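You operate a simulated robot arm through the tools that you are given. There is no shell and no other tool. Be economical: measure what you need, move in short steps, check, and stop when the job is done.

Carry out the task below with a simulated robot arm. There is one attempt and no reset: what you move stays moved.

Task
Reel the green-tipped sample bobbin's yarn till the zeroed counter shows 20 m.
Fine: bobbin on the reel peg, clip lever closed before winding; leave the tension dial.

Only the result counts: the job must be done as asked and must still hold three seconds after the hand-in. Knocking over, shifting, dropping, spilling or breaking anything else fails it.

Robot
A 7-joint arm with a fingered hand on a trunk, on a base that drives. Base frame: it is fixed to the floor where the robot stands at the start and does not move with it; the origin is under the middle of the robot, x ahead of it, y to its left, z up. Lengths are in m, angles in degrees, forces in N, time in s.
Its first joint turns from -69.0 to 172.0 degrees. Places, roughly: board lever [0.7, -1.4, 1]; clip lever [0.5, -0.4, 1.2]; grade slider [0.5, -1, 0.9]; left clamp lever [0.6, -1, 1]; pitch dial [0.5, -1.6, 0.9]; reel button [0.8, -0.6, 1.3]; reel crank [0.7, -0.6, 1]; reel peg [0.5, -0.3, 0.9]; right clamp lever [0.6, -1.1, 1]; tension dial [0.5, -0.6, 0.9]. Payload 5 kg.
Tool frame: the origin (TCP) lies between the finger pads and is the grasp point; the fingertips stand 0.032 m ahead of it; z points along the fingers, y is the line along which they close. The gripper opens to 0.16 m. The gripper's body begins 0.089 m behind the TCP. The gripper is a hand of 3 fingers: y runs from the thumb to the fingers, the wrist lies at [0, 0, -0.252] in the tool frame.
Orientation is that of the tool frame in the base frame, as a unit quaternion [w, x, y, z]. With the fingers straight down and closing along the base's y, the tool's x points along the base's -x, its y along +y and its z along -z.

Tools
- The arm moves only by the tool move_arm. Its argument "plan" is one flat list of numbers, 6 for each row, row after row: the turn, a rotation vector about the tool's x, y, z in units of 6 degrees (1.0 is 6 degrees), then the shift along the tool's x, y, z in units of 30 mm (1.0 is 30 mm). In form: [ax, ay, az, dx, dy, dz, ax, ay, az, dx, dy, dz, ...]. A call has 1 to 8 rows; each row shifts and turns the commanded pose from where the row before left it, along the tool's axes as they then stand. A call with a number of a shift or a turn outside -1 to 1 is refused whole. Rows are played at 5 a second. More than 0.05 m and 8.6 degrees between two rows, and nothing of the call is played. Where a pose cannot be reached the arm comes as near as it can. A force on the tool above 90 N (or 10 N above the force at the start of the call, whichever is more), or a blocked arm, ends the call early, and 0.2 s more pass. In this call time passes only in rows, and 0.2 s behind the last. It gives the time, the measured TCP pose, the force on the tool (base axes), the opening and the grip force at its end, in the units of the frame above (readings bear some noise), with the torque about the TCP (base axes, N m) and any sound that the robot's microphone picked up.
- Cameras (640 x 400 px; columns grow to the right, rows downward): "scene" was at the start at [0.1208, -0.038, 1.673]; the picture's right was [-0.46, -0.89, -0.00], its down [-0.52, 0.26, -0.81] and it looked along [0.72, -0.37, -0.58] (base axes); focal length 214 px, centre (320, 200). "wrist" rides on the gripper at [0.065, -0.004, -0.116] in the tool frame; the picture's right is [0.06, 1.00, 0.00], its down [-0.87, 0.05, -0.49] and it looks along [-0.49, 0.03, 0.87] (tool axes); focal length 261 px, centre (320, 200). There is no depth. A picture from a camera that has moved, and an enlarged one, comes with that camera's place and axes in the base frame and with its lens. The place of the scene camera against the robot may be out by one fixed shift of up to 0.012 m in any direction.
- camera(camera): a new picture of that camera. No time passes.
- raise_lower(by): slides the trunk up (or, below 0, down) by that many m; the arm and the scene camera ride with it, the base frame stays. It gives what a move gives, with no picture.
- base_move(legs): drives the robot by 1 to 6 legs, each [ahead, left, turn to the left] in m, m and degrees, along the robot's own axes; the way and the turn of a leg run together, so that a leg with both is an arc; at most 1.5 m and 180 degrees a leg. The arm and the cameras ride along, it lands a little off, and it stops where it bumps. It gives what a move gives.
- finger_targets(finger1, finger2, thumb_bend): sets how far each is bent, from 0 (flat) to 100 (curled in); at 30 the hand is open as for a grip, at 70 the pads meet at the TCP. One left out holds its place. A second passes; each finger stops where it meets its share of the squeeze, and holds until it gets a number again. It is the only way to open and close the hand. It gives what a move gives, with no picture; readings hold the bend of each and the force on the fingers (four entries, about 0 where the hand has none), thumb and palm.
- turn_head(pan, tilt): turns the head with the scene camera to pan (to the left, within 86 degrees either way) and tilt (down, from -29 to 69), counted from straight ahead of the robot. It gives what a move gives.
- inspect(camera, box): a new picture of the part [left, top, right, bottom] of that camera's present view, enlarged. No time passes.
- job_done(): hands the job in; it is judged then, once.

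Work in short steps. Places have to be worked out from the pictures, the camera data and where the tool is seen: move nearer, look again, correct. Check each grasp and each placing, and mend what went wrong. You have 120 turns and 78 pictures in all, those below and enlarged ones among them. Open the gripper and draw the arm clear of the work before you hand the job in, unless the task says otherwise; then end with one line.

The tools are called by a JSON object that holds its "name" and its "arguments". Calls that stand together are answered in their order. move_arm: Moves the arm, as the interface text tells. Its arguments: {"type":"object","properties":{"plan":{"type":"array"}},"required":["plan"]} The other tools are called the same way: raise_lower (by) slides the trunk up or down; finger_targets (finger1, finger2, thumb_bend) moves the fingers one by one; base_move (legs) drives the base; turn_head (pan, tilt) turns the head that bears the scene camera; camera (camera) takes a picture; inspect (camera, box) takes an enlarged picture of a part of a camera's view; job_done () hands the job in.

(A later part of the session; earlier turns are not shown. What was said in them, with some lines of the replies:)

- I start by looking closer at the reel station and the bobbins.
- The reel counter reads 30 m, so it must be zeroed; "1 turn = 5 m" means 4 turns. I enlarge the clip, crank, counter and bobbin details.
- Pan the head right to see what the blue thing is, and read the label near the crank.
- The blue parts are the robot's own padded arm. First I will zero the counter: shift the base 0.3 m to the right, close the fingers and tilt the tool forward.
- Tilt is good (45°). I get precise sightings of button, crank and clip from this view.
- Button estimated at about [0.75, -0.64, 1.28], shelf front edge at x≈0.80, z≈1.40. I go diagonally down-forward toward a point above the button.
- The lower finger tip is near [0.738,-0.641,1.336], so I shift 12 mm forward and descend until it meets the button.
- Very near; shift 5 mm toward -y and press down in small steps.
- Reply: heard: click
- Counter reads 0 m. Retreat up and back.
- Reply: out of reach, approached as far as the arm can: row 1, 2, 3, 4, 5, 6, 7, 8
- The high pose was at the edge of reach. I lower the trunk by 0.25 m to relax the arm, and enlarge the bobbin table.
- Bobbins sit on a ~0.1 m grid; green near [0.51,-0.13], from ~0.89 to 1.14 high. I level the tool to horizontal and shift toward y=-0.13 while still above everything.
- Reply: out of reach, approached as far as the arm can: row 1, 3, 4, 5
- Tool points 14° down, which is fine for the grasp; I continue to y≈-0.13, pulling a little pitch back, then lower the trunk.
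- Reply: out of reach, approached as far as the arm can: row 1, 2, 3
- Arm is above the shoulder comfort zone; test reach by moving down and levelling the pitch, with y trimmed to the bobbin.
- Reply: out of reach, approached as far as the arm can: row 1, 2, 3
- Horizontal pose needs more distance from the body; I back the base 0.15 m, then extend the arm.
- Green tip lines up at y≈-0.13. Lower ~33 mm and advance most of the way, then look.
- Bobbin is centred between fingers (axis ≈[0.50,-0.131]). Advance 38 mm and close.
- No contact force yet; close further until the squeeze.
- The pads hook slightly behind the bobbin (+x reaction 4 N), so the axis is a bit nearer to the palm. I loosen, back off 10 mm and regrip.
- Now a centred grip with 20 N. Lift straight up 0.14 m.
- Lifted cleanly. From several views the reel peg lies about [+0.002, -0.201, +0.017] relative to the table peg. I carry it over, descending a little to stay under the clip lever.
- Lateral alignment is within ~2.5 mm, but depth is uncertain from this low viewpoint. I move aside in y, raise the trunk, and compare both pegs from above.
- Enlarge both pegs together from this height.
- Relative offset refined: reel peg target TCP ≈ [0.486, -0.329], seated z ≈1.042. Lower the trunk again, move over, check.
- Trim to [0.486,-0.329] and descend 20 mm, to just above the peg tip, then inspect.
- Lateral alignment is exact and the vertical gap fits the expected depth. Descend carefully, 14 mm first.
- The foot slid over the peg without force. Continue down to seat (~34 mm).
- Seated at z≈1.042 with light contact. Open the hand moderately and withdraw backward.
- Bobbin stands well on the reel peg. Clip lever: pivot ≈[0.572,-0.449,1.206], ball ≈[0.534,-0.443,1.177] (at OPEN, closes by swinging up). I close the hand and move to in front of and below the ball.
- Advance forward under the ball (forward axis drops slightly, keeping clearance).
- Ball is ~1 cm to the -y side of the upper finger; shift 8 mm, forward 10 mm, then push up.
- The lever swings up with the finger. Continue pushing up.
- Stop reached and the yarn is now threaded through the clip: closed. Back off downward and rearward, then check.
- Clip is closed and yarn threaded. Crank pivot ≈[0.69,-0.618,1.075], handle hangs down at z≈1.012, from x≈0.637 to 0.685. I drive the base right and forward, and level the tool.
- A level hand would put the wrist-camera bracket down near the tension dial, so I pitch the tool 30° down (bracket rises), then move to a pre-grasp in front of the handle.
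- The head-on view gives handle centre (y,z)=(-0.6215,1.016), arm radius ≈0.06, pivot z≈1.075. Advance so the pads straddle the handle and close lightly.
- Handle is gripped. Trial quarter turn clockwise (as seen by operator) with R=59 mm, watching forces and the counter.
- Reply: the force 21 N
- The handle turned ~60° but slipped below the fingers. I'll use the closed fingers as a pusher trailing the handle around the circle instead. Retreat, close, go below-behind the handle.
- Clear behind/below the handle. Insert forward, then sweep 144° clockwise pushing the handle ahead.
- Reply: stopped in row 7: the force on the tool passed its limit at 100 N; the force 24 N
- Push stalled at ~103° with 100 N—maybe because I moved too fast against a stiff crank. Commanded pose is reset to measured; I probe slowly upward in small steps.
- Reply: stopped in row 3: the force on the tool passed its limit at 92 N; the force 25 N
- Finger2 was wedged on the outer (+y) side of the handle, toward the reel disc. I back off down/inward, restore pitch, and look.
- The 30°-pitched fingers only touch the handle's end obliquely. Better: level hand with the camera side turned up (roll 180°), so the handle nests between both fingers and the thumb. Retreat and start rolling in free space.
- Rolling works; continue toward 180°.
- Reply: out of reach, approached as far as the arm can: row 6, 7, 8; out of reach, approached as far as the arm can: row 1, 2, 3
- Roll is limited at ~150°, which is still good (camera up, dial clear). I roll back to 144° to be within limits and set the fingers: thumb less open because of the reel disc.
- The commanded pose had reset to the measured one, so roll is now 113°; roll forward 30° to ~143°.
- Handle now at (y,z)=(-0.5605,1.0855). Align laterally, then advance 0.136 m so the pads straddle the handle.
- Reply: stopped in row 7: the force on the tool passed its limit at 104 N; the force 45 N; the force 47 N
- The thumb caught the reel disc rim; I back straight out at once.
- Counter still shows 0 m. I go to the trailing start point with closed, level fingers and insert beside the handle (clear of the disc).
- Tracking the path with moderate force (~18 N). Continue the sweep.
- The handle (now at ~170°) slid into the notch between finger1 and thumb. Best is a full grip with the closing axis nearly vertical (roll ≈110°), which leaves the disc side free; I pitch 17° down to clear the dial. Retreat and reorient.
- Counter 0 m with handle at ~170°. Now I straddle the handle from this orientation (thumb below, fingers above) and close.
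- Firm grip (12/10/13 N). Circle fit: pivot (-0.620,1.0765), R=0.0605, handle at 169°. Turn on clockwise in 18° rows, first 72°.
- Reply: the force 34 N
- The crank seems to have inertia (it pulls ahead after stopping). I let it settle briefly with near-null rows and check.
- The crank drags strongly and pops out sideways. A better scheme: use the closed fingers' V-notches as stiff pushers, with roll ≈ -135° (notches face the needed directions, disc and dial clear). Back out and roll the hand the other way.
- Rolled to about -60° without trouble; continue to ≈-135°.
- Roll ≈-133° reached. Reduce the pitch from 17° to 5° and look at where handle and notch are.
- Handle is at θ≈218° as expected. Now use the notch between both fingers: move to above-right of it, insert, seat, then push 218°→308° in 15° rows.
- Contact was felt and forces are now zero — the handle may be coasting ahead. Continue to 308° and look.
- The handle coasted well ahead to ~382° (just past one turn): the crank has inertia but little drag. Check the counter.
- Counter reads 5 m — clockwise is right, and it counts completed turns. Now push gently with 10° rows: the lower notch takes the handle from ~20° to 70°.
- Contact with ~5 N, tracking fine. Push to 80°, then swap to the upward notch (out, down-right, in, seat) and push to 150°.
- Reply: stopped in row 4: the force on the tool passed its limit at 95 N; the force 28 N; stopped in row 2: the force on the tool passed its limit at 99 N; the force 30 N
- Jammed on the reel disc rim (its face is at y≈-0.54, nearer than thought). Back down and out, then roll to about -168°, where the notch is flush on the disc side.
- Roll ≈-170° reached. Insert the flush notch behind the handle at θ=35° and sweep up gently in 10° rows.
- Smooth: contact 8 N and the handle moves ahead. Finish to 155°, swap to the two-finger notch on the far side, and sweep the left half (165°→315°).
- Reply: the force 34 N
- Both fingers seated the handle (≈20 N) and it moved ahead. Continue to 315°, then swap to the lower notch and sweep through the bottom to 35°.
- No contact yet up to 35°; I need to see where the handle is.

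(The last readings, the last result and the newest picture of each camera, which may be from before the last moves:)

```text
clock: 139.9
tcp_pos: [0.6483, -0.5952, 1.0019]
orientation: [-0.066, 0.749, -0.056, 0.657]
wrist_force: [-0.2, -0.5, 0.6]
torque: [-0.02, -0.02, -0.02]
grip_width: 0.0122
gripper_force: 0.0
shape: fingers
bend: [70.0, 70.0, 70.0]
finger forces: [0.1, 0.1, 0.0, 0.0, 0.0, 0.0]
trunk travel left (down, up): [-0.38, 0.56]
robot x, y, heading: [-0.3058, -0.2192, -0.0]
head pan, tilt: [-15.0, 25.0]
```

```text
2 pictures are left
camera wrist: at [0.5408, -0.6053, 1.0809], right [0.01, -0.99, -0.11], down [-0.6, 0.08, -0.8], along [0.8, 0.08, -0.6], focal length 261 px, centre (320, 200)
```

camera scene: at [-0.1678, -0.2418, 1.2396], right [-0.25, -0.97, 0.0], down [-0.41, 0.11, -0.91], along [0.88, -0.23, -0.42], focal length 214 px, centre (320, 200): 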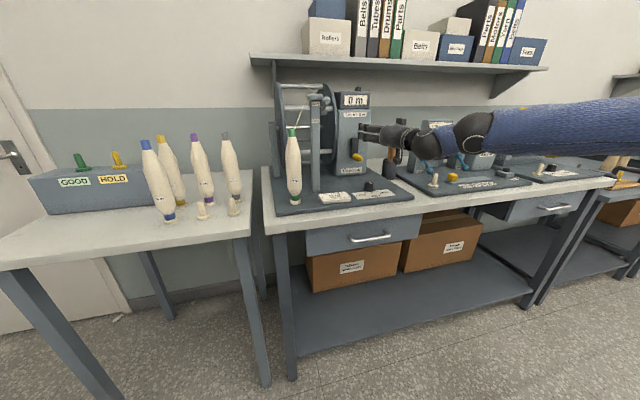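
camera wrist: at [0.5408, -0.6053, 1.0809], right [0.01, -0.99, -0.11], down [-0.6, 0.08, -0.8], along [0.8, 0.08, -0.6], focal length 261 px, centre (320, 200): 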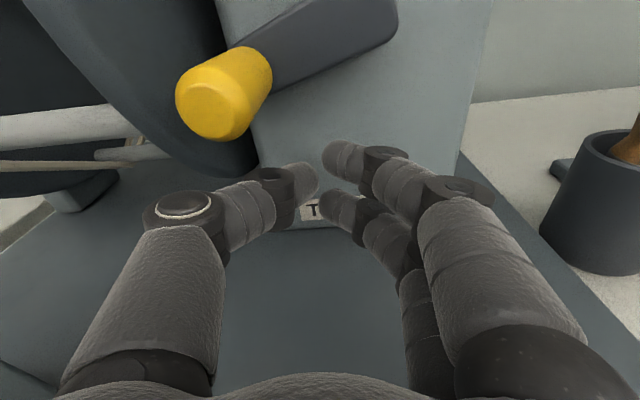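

Handle is at ~69° again (coasted through the bottom, so about 789° total). Sweep it gently with this notch to 155°, then swap and seat softly this time.

{"name": "move_arm", "arguments": {"plan": [0, 0, 0, 0.175, -0.304, -0.021, 0, 0, 0, 0.225, -0.269, -0.028, 0, 0, 0, 0.268, -0.225, -0.033, 0, 0, 0, 0.302, -0.175, -0.038, 0, 0, 0, 0.328, -0.119, -0.042, 0, 0, 0, 0.343, -0.06, -0.044]}}

{"name": "move_arm", "arguments": {"plan": [0, 0, 0, 0.348, 0.001, -0.045, 0, 0, 0, 0.343, 0.062, -0.044, 0, 0, 0, 0.327, 0.121, -0.043, 0, 0, 0, 0.301, 0.176, -0.04, 0, 0, 0, 0.266, 0.227, -0.035, 0, 0, 0, 0.223, 0.27, -0.03]}}

{"name": "move_arm", "arguments": {"plan": [0, 0, 0, 0, 0, -1, 0, 0, 0, 0, 0, -1, 0, 0, 0, 0.465, -0.707, -0.057, 0, 0, 0, 0.465, -0.707, -0.057, 0, 0, 0, 0, 0, 1, 0, 0, 0, 0, 0, 1]}}

{"name": "move_arm", "arguments": {"plan": [0, 0, 0, 0, 0.1, 0, 0, 0, 0, 0, 0.1, 0, 0, 0, 0, 0, 0.1, 0, 0, 0, 0, 0, 0.1, 0, 0, 0, 0, 0, 0.126, 0]}}

```text
clock: 141.3
tcp_pos: [0.6464, -0.5727, 1.0605]
orientation: [-0.067, 0.746, -0.056, 0.66]
wrist_force: [-0.7, -0.6, 0.4]
torque: [-0.01, 0.05, 0.02]
grip_width: 0.0129
gripper_force: 0.1
shape: fingers
bend: [70.0, 70.0, 70.0]
finger forces: [0.0, 0.0, 0.1, 0.0, 0.0, 0.0]
trunk travel left (down, up): [-0.38, 0.56]
robot x, y, heading: [-0.303, -0.2216, -0.1]
head pan, tilt: [-15.0, 25.0]
```

```text
clock: 142.8
tcp_pos: [0.648, -0.6057, 1.1034]
orientation: [-0.067, 0.75, -0.056, 0.656]
wrist_force: [-2.4, -1.9, -7.3]
torque: [0.12, 0.09, -0.03]
grip_width: 0.0136
gripper_force: 3.9
shape: fingers
bend: [69.0, 70.0, 70.0]
finger forces: [7.1, 0.1, 0.1, 0.1, 0.0, 0.1]
trunk travel left (down, up): [-0.38, 0.56]
robot x, y, heading: [-0.3028, -0.2176, 0.1]
head pan, tilt: [-15.0, 25.0]
```

```text
clock: 144.2
tcp_pos: [0.6463, -0.5694, 1.1406]
orientation: [-0.066, 0.749, -0.057, 0.657]
wrist_force: [-1.6, -2.1, -0.6]
torque: [-0.01, -0.03, 0.05]
grip_width: 0.0114
gripper_force: 0.8
shape: fingers
bend: [70.0, 70.0, 70.0]
finger forces: [0.0, 0.0, 0.0, 0.1, 1.6, 0.0]
trunk travel left (down, up): [-0.38, 0.56]
robot x, y, heading: [-0.3035, -0.2181, 0.0]
head pan, tilt: [-15.0, 25.0]
```

```text
clock: 145.3
tcp_pos: [0.6479, -0.5848, 1.1367]
orientation: [-0.066, 0.749, -0.057, 0.657]
wrist_force: [-0.8, 0.1, -0.1]
torque: [-0.05, -0.01, -0.01]
grip_width: 0.012
gripper_force: 0.0
shape: fingers
bend: [70.0, 70.0, 70.0]
finger forces: [0.0, 0.1, 0.0, 0.1, 0.0, 0.0]
trunk travel left (down, up): [-0.38, 0.56]
robot x, y, heading: [-0.3021, -0.2176, -0.1]
head pan, tilt: [-15.0, 25.0]
```

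At the end the handle was already ~175° (finger1 contact). Sweep the left half now.

{"name": "move_arm", "arguments": {"plan": [0, 0, 0, 0.118, 0.33, -0.017, 0, 0, 0, 0.059, 0.346, -0.009, 0, 0, 0, -0.001, 0.351, -0.002, 0, 0, 0, -0.062, 0.346, 0.006]}}

{"name": "move_arm", "arguments": {"plan": [0, 0, 0, -0.12, 0.33, 0.014, 0, 0, 0, -0.175, 0.304, 0.021, 0, 0, 0, -0.225, 0.269, 0.028, 0, 0, 0, -0.268, 0.225, 0.033]}}

{"name": "move_arm", "arguments": {"plan": [0, 0, 0, -0.302, 0.175, 0.038, 0, 0, 0, -0.328, 0.119, 0.042, 0, 0, 0, -0.343, 0.06, 0.044, 0, 0, 0, -0.348, -0.001, 0.045]}}

{"name": "move_arm", "arguments": {"plan": [0, 0, 0, -0.343, -0.062, 0.044, 0, 0, 0, -0.327, -0.121, 0.043, 0, 0, 0, -0.301, -0.176, 0.04]}}

```text
clock: 146.3
tcp_pos: [0.6491, -0.6275, 1.1319]
orientation: [-0.064, 0.749, -0.057, 0.657]
wrist_force: [0.4, -0.9, 0.1]
torque: [0.02, 0.0, 0.04]
grip_width: 0.012
gripper_force: 0.1
shape: fingers
bend: [70.0, 70.0, 70.0]
finger forces: [0.0, 0.1, 0.0, 0.2, 0.1, 0.0]
trunk travel left (down, up): [-0.38, 0.56]
robot x, y, heading: [-0.3034, -0.2191, -0.2]
head pan, tilt: [-15.0, 25.0]
```

```text
clock: 147.3
tcp_pos: [0.6486, -0.6544, 1.1048]
orientation: [-0.065, 0.749, -0.057, 0.657]
wrist_force: [-0.5, 0.3, 0.2]
torque: [0.03, -0.01, -0.05]
grip_width: 0.012
gripper_force: 0.1
shape: fingers
bend: [70.0, 70.0, 70.0]
finger forces: [0.0, 0.0, 0.0, 0.1, 0.0, 0.1]
trunk travel left (down, up): [-0.38, 0.56]
robot x, y, heading: [-0.3013, -0.2201, 0.1]
head pan, tilt: [-15.0, 25.0]
```

```text
clock: 148.3
tcp_pos: [0.648, -0.6588, 1.0625]
orientation: [-0.067, 0.749, -0.056, 0.657]
wrist_force: [-0.5, -0.4, -0.1]
torque: [0.0, 0.01, -0.01]
grip_width: 0.0123
gripper_force: 0.1
shape: fingers
bend: [70.0, 70.0, 70.0]
finger forces: [0.0, 0.0, 0.0, 0.0, 0.1, 0.0]
trunk travel left (down, up): [-0.38, 0.56]
robot x, y, heading: [-0.3033, -0.2187, 0.0]
head pan, tilt: [-15.0, 25.0]
```

```text
clock: 149.2
tcp_pos: [0.6491, -0.6434, 1.0363]
orientation: [-0.066, 0.749, -0.057, 0.657]
wrist_force: [-0.8, 0.6, -0.3]
torque: [-0.04, -0.02, 0.01]
grip_width: 0.0122
gripper_force: 0.1
shape: fingers
bend: [70.0, 70.0, 70.0]
finger forces: [0.1, 0.0, 0.0, 0.1, 0.1, 0.0]
trunk travel left (down, up): [-0.38, 0.56]
robot x, y, heading: [-0.3045, -0.2202, -0.1]
head pan, tilt: [-15.0, 25.0]
```

Continue: swap to the lower notch and sweep through the bottom.

{"name": "move_arm", "arguments": {"plan": [0, 0, 0, 0, 0, -1, 0, 0, 0, 0, 0, -1, 0, 0, 0, -0.597, 0.722, 0.073, 0, 0, 0, -0.597, 0.722, 0.073, 0, 0, 0, 0, 0, 1, 0, 0, 0, 0, 0, 1, 0, 0, 0, 0.43, -0.25, -0.05]}}

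{"name": "move_arm", "arguments": {"plan": [0, 0, 0, -0.266, -0.227, 0.035, 0, 0, 0, -0.223, -0.27, 0.03, 0, 0, 0, -0.174, -0.305, 0.024, 0, 0, 0, -0.119, -0.33, 0.017]}}

{"name": "move_arm", "arguments": {"plan": [0, 0, 0, -0.059, -0.346, 0.009, 0, 0, 0, 0.001, -0.351, 0.002, 0, 0, 0, 0.062, -0.346, -0.006]}}

{"name": "move_arm", "arguments": {"plan": [0, 0, 0, 0.12, -0.33, -0.014, 0, 0, 0, 0.175, -0.304, -0.021, 0, 0, 0, 0.225, -0.269, -0.028]}}

{"name": "move_arm", "arguments": {"plan": [0, 0, 0, 0.268, -0.225, -0.033, 0, 0, 0, 0.302, -0.175, -0.038]}}

{"name": "move_arm", "arguments": {"plan": [0, 0, 0, 0.328, -0.119, -0.042, 0, 0, 0, 0.343, -0.06, -0.044]}}

```text
clock: 150.8
tcp_pos: [0.6474, -0.6745, 1.0061]
orientation: [-0.065, 0.748, -0.056, 0.658]
wrist_force: [-1.1, -0.3, 0.4]
torque: [0.02, 0.02, 0.05]
grip_width: 0.0118
gripper_force: 0.8
shape: fingers
bend: [70.0, 70.0, 70.0]
finger forces: [0.0, 0.0, 0.1, 0.1, 1.2, 0.1]
trunk travel left (down, up): [-0.38, 0.56]
robot x, y, heading: [-0.3019, -0.2197, 0.0]
head pan, tilt: [-15.0, 25.0]
```

```text
clock: 151.8
tcp_pos: [0.6485, -0.6375, 0.9896]
orientation: [-0.067, 0.749, -0.056, 0.657]
wrist_force: [-0.2, 0.1, 0.1]
torque: [0.03, 0.02, 0.02]
grip_width: 0.0117
gripper_force: 0.2
shape: fingers
bend: [70.0, 70.0, 70.0]
finger forces: [0.1, 0.0, 0.0, 0.0, 0.0, 0.0]
trunk travel left (down, up): [-0.38, 0.56]
robot x, y, heading: [-0.2971, -0.2219, 0.0]
head pan, tilt: [-15.0, 25.0]
```

```text
clock: 152.6
tcp_pos: [0.6471, -0.606, 0.9945]
orientation: [-0.067, 0.749, -0.056, 0.657]
wrist_force: [0.0, 0.4, 0.4]
torque: [0.01, 0.01, 0.02]
grip_width: 0.0121
gripper_force: 0.0
shape: fingers
bend: [70.0, 70.0, 70.0]
finger forces: [0.0, 0.0, 0.1, 0.1, 0.0, 0.1]
trunk travel left (down, up): [-0.38, 0.56]
robot x, y, heading: [-0.303, -0.2226, 0.1]
head pan, tilt: [-15.0, 25.0]
```

```text
clock: 153.3
tcp_pos: [0.647, -0.5801, 1.0151]
orientation: [-0.066, 0.749, -0.056, 0.657]
wrist_force: [0.2, 0.3, -1.8]
torque: [0.01, -0.02, 0.0]
grip_width: 0.0122
gripper_force: 0.3
shape: fingers
bend: [70.0, 70.0, 70.0]
finger forces: [0.0, 0.1, 0.0, 0.0, 0.8, 0.1]
trunk travel left (down, up): [-0.38, 0.56]
robot x, y, heading: [-0.2996, -0.2177, 0.1]
head pan, tilt: [-15.0, 25.0]
```

```text
clock: 153.9
tcp_pos: [0.6484, -0.5714, 1.034]
orientation: [-0.066, 0.748, -0.055, 0.658]
wrist_force: [-4.8, 6.5, -7.6]
torque: [-0.18, 0.13, 0.11]
grip_width: 0.0158
gripper_force: 4.9
shape: fingers
bend: [70.0, 70.0, 70.0]
finger forces: [0.2, 0.0, 0.0, 0.1, 9.7, 0.0]
trunk travel left (down, up): [-0.38, 0.56]
robot x, y, heading: [-0.3026, -0.2208, -0.2]
head pan, tilt: [-15.0, 25.0]
```

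```text
clock: 154.6
tcp_pos: [0.6473, -0.5715, 1.057]
orientation: [-0.066, 0.748, -0.056, 0.658]
wrist_force: [0.3, 0.4, 0.4]
torque: [0.0, -0.01, -0.03]
grip_width: 0.0129
gripper_force: 0.0
shape: fingers
bend: [70.0, 70.0, 70.0]
finger forces: [0.1, 0.0, 0.0, 0.0, 0.0, 0.0]
trunk travel left (down, up): [-0.38, 0.56]
robot x, y, heading: [-0.3067, -0.2186, -0.1]
head pan, tilt: [-15.0, 25.0]
```

Contact is followed consistently (handle now ~95°, about 1175° total). Continue to 155°, swap, and sweep the left half.

{"name": "move_arm", "arguments": {"plan": [0, 0, 0, 0.348, 0.001, -0.045, 0, 0, 0, 0.343, 0.062, -0.044, 0, 0, 0, 0.327, 0.121, -0.043, 0, 0, 0, 0.301, 0.176, -0.04, 0, 0, 0, 0.266, 0.227, -0.035, 0, 0, 0, 0.223, 0.27, -0.03]}}

{"name": "move_arm", "arguments": {"plan": [0, 0, 0, 0, 0, -1, 0, 0, 0, 0, 0, -1, 0, 0, 0, 0.465, -0.707, -0.057, 0, 0, 0, 0.465, -0.707, -0.057, 0, 0, 0, 0, 0, 1, 0, 0, 0, 0, 0, 1]}}

{"name": "move_arm", "arguments": {"plan": [0, 0, 0, 0, 0.1, 0, 0, 0, 0, 0, 0.1, 0, 0, 0, 0, 0, 0.1, 0, 0, 0, 0, 0, 0.1, 0, 0, 0, 0, 0, 0.126, 0]}}

{"name": "move_arm", "arguments": {"plan": [0, 0, 0, 0.118, 0.33, -0.017, 0, 0, 0, 0.059, 0.346, -0.009]}}

{"name": "move_arm", "arguments": {"plan": [0, 0, 0, -0.001, 0.351, -0.002, 0, 0, 0, -0.062, 0.346, 0.006]}}

{"name": "move_arm", "arguments": {"plan": [0, 0, 0, -0.12, 0.33, 0.014, 0, 0, 0, -0.175, 0.304, 0.021, 0, 0, 0, -0.225, 0.269, 0.028]}}

{"name": "move_arm", "arguments": {"plan": [0, 0, 0, -0.268, 0.225, 0.033, 0, 0, 0, -0.302, 0.175, 0.038, 0, 0, 0, -0.328, 0.119, 0.042]}}

{"name": "move_arm", "arguments": {"plan": [0, 0, 0, -0.343, 0.06, 0.044, 0, 0, 0, -0.348, -0.001, 0.045, 0, 0, 0, -0.343, -0.062, 0.044, 0, 0, 0, -0.327, -0.121, 0.043, 0, 0, 0, -0.301, -0.176, 0.04]}}

```text
clock: 155.9
tcp_pos: [0.6498, -0.6065, 1.108]
orientation: [-0.067, 0.747, -0.056, 0.659]
wrist_force: [-0.6, -1.7, -1.9]
torque: [0.03, 0.04, -0.05]
grip_width: 0.014
gripper_force: 0.8
shape: fingers
bend: [69.0, 70.0, 70.0]
finger forces: [2.2, 0.0, 0.0, 0.1, 0.0, 0.0]
trunk travel left (down, up): [-0.38, 0.56]
robot x, y, heading: [-0.3, -0.2196, 0.1]
head pan, tilt: [-15.0, 25.0]
```

```text
clock: 157.3
tcp_pos: [0.6475, -0.5725, 1.1412]
orientation: [-0.066, 0.749, -0.057, 0.657]
wrist_force: [0.5, -0.7, 0.8]
torque: [0.01, 0.02, 0.02]
grip_width: 0.0117
gripper_force: 0.6
shape: fingers
bend: [70.0, 70.0, 70.0]
finger forces: [0.0, 0.1, 0.0, 0.0, 0.7, 0.0]
trunk travel left (down, up): [-0.38, 0.56]
robot x, y, heading: [-0.3034, -0.2218, 0.1]
head pan, tilt: [-15.0, 25.0]
```

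```text
clock: 158.6
tcp_pos: [0.6486, -0.5868, 1.1376]
orientation: [-0.066, 0.749, -0.057, 0.657]
wrist_force: [-0.1, -0.5, -0.8]
torque: [0.02, -0.03, 0.0]
grip_width: 0.0125
gripper_force: 0.0
shape: fingers
bend: [70.0, 70.0, 70.0]
finger forces: [0.0, 0.0, 0.0, 0.0, 0.0, 0.0]
trunk travel left (down, up): [-0.38, 0.56]
robot x, y, heading: [-0.3053, -0.224, 0.1]
head pan, tilt: [-15.0, 25.0]
```

```text
clock: 159.2
tcp_pos: [0.6488, -0.6054, 1.1406]
orientation: [-0.066, 0.748, -0.057, 0.658]
wrist_force: [-3.0, 6.2, 0.2]
torque: [0.14, 0.06, -0.22]
grip_width: 0.0126
gripper_force: 3.3
shape: fingers
bend: [70.0, 71.0, 70.0]
finger forces: [0.0, 6.8, 0.0, 0.0, 0.0, 0.0]
trunk travel left (down, up): [-0.38, 0.56]
robot x, y, heading: [-0.3052, -0.2203, -0.1]
head pan, tilt: [-15.0, 25.0]
```

```text
clock: 159.8
tcp_pos: [0.6488, -0.6245, 1.134]
orientation: [-0.066, 0.749, -0.056, 0.657]
wrist_force: [-0.4, 0.1, 0.5]
torque: [0.01, -0.01, 0.02]
grip_width: 0.0123
gripper_force: 0.0
shape: fingers
bend: [70.0, 70.0, 70.0]
finger forces: [0.0, 0.0, 0.0, 0.1, 0.1, 0.1]
trunk travel left (down, up): [-0.38, 0.56]
robot x, y, heading: [-0.3046, -0.22, 0.1]
head pan, tilt: [-15.0, 25.0]
```

```text
clock: 160.6
tcp_pos: [0.6489, -0.6505, 1.1132]
orientation: [-0.066, 0.749, -0.057, 0.657]
wrist_force: [-0.6, -0.3, -0.5]
torque: [0.02, -0.04, 0.0]
grip_width: 0.0123
gripper_force: 0.0
shape: fingers
bend: [70.0, 70.0, 70.0]
finger forces: [0.0, 0.0, 0.0, 0.0, 0.0, 0.1]
trunk travel left (down, up): [-0.38, 0.56]
robot x, y, heading: [-0.3007, -0.2192, -0.2]
head pan, tilt: [-15.0, 25.0]
```

```text
clock: 161.3
tcp_pos: [0.6473, -0.66, 1.0839]
orientation: [-0.065, 0.749, -0.057, 0.657]
wrist_force: [-0.3, -1.0, 1.1]
torque: [0.02, 0.01, 0.0]
grip_width: 0.0123
gripper_force: 0.1
shape: fingers
bend: [70.0, 70.0, 70.0]
finger forces: [0.0, 0.0, 0.0, 0.1, 0.0, 0.0]
trunk travel left (down, up): [-0.38, 0.56]
robot x, y, heading: [-0.3046, -0.2231, 0.2]
head pan, tilt: [-15.0, 25.0]
```

```text
clock: 162.6
tcp_pos: [0.6476, -0.6407, 1.0379]
orientation: [-0.066, 0.748, -0.056, 0.658]
wrist_force: [-1.6, -1.4, 6.8]
torque: [0.03, -0.11, 0.03]
grip_width: 0.0133
gripper_force: 5.1
shape: fingers
bend: [70.0, 68.0, 70.0]
finger forces: [0.0, 2.6, 0.0, 0.0, 7.2, 0.1]
trunk travel left (down, up): [-0.38, 0.56]
robot x, y, heading: [-0.3025, -0.2205, -0.0]
head pan, tilt: [-15.0, 25.0]
```

The handle is near 357° (about 1437° in all). Swap to the lower notch and push it through the bottom to ~35°, completing the fourth turn.

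{"name": "move_arm", "arguments": {"plan": [0, 0, 0, 0, 0, -1, 0, 0, 0, 0, 0, -1, 0, 0, 0, -0.597, 0.722, 0.073, 0, 0, 0, -0.597, 0.722, 0.073, 0, 0, 0, 0, 0, 1, 0, 0, 0, 0, 0, 1, 0, 0, 0, 0.43, -0.25, -0.05]}}

{"name": "move_arm", "arguments": {"plan": [0, 0, 0, -0.266, -0.227, 0.035, 0, 0, 0, -0.223, -0.27, 0.03, 0, 0, 0, -0.174, -0.305, 0.024]}}

{"name": "move_arm", "arguments": {"plan": [0, 0, 0, -0.119, -0.33, 0.017, 0, 0, 0, -0.059, -0.346, 0.009]}}

{"name": "move_arm", "arguments": {"plan": [0, 0, 0, 0.001, -0.351, 0.002, 0, 0, 0, 0.062, -0.346, -0.006]}}

{"name": "move_arm", "arguments": {"plan": [0, 0, 0, 0.12, -0.33, -0.014]}}

{"name": "inspect", "arguments": {"camera": "scene", "box": [320, 80, 400, 180]}}

```text
clock: 164.2
tcp_pos: [0.6471, -0.6723, 1.0073]
orientation: [-0.067, 0.749, -0.055, 0.657]
wrist_force: [-0.2, 1.0, 0.6]
torque: [0.02, -0.01, -0.02]
grip_width: 0.0123
gripper_force: 0.0
shape: fingers
bend: [70.0, 70.0, 70.0]
finger forces: [0.0, 0.1, 0.0, 0.0, 0.0, 0.0]
trunk travel left (down, up): [-0.38, 0.56]
robot x, y, heading: [-0.3062, -0.2196, 0.0]
head pan, tilt: [-15.0, 25.0]
```

```text
clock: 164.9
tcp_pos: [0.6501, -0.6445, 0.9921]
orientation: [-0.069, 0.749, -0.055, 0.657]
wrist_force: [0.7, 0.8, 1.1]
torque: [0.02, -0.01, -0.01]
grip_width: 0.0117
gripper_force: 0.1
shape: fingers
bend: [70.0, 70.0, 70.0]
finger forces: [0.0, 0.0, 0.1, 0.0, 0.0, 0.0]
trunk travel left (down, up): [-0.38, 0.56]
robot x, y, heading: [-0.2991, -0.2218, 0.1]
head pan, tilt: [-15.0, 25.0]
```

```text
clock: 165.6
tcp_pos: [0.6478, -0.6251, 0.9894]
orientation: [-0.065, 0.749, -0.057, 0.657]
wrist_force: [0.1, 0.7, -0.1]
torque: [0.01, 0.0, 0.0]
grip_width: 0.0119
gripper_force: 0.0
shape: fingers
bend: [70.0, 70.0, 70.0]
finger forces: [0.1, 0.1, 0.0, 0.0, 0.0, 0.0]
trunk travel left (down, up): [-0.38, 0.56]
robot x, y, heading: [-0.3052, -0.2199, -0.1]
head pan, tilt: [-15.0, 25.0]
```

```text
clock: 166.2
tcp_pos: [0.6473, -0.6053, 0.9954]
orientation: [-0.067, 0.749, -0.056, 0.657]
wrist_force: [-0.8, 0.5, -0.4]
torque: [0.0, -0.01, -0.01]
grip_width: 0.0117
gripper_force: 0.1
shape: fingers
bend: [70.0, 70.0, 70.0]
finger forces: [0.0, 0.0, 0.1, 0.0, 0.1, 0.1]
trunk travel left (down, up): [-0.38, 0.56]
robot x, y, heading: [-0.3021, -0.2235, -0.0]
head pan, tilt: [-15.0, 25.0]
```

```text
clock: 166.6
tcp_pos: [0.6476, -0.596, 1.001]
orientation: [-0.065, 0.749, -0.057, 0.657]
wrist_force: [0.0, 0.0, -0.3]
torque: [0.01, 0.02, 0.03]
grip_width: 0.0121
gripper_force: 0.0
shape: fingers
bend: [70.0, 70.0, 70.0]
finger forces: [0.1, 0.0, 0.0, 0.1, 0.0, 0.1]
trunk travel left (down, up): [-0.38, 0.56]
robot x, y, heading: [-0.3043, -0.2209, 0.1]
head pan, tilt: [-15.0, 25.0]
```

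```text
4.00 times, centred on (360, 130) of scene
camera zoom: at [-0.1707, -0.2423, 1.2396], right [-0.26, -0.97, 0.0], down [-0.41, 0.11, -0.91], along [0.88, -0.23, -0.42], focal length 858 px, centre (160, 480)
```

zoom: 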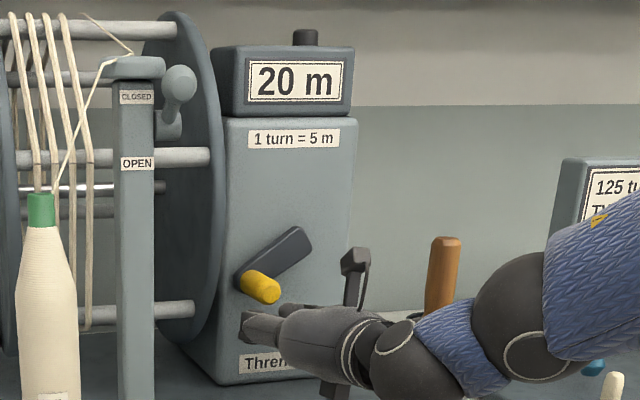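

Counter shows 20 m, clip closed, bobbin on the peg, handle at rest just past the fourth turn. Withdraw straight back, up, and open the hand clear of everything.

{"name": "move_arm", "arguments": {"plan": [0, 0, 0, 0, 0, -1, 0, 0, 0, 0, 0, -1, 0, 0, 0, 0.2, 0, -1, 0, 0, 0, 0.3, 0, -1, 0, 0, 0, 0.3, 0.2, -1, 0, 0, 0, 0.5, 0.2, -1, 0, 0, 0, 0.8, 0, -0.5, 0, 0, 0, 0.8, 0, -0.5]}}

{"name": "base_move", "arguments": {"legs": [[-0.25, 0, 0]]}}

{"name": "finger_targets", "arguments": {"finger1": 30, "finger2": 30, "thumb_bend": 30}}

{"name": "camera", "arguments": {"camera": "scene"}}

```text
clock: 168.3
tcp_pos: [0.4508, -0.6272, 1.1119]
orientation: [-0.066, 0.749, -0.056, 0.657]
wrist_force: [1.3, -1.0, 1.0]
torque: [-0.03, 0.0, 0.0]
grip_width: 0.012
gripper_force: 0.0
shape: fingers
bend: [70.0, 70.0, 70.0]
finger forces: [0.0, 0.0, 0.1, 0.0, 0.1, 0.0]
trunk travel left (down, up): [-0.38, 0.56]
robot x, y, heading: [-0.2994, -0.2147, -0.0]
head pan, tilt: [-15.0, 25.0]
```

```text
clock: 170.2
tcp_pos: [0.2017, -0.6298, 1.1114]
orientation: [-0.066, 0.749, -0.058, 0.657]
wrist_force: [-0.1, -1.2, -0.7]
torque: [0.04, 0.02, 0.02]
grip_width: 0.0117
gripper_force: 0.0
shape: fingers
bend: [70.0, 70.0, 70.0]
finger forces: [0.0, 0.1, 0.0, 0.0, 0.1, 0.0]
trunk travel left (down, up): [-0.38, 0.56]
robot x, y, heading: [-0.5517, -0.2215, -0.2]
head pan, tilt: [-15.0, 25.0]
```

```text
clock: 171.2
tcp_pos: [0.2014, -0.629, 1.1103]
orientation: [-0.065, 0.749, -0.058, 0.657]
wrist_force: [0.3, -0.5, -0.5]
torque: [0.04, -0.04, 0.01]
grip_width: 0.1673
gripper_force: 0.1
shape: fingers
bend: [30.0, 30.0, 30.0]
finger forces: [0.0, 0.0, 0.0, 0.0, 0.1, 0.0]
trunk travel left (down, up): [-0.38, 0.56]
robot x, y, heading: [-0.553, -0.2188, -0.2]
head pan, tilt: [-15.0, 25.0]
```

```text
0 pictures are left
camera scene: at [-0.42, -0.2427, 1.2396], right [-0.26, -0.97, 0.0], down [-0.41, 0.11, -0.91], along [0.88, -0.24, -0.42], focal length 214 px, centre (320, 200)
```

scene: 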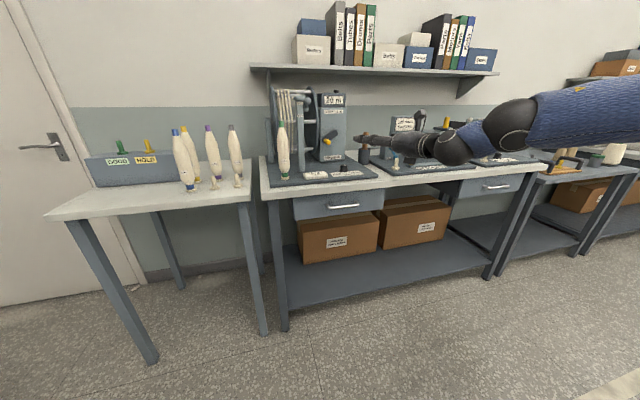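

The counter shows 20 m, everything else stands in place, and the hand is open and clear. I hand in.

{"name": "job_done", "arguments": {}}

```text
The job is handed in.
```

The zeroed counter shows 20 m, with the green-tipped bobbin on the reel peg, the clip lever closed before winding, and the tension dial left alone; during winding the hand jammed against the reel or its disc rim several times (up to about 100 N), and I saw nothing shifted or knocked over.
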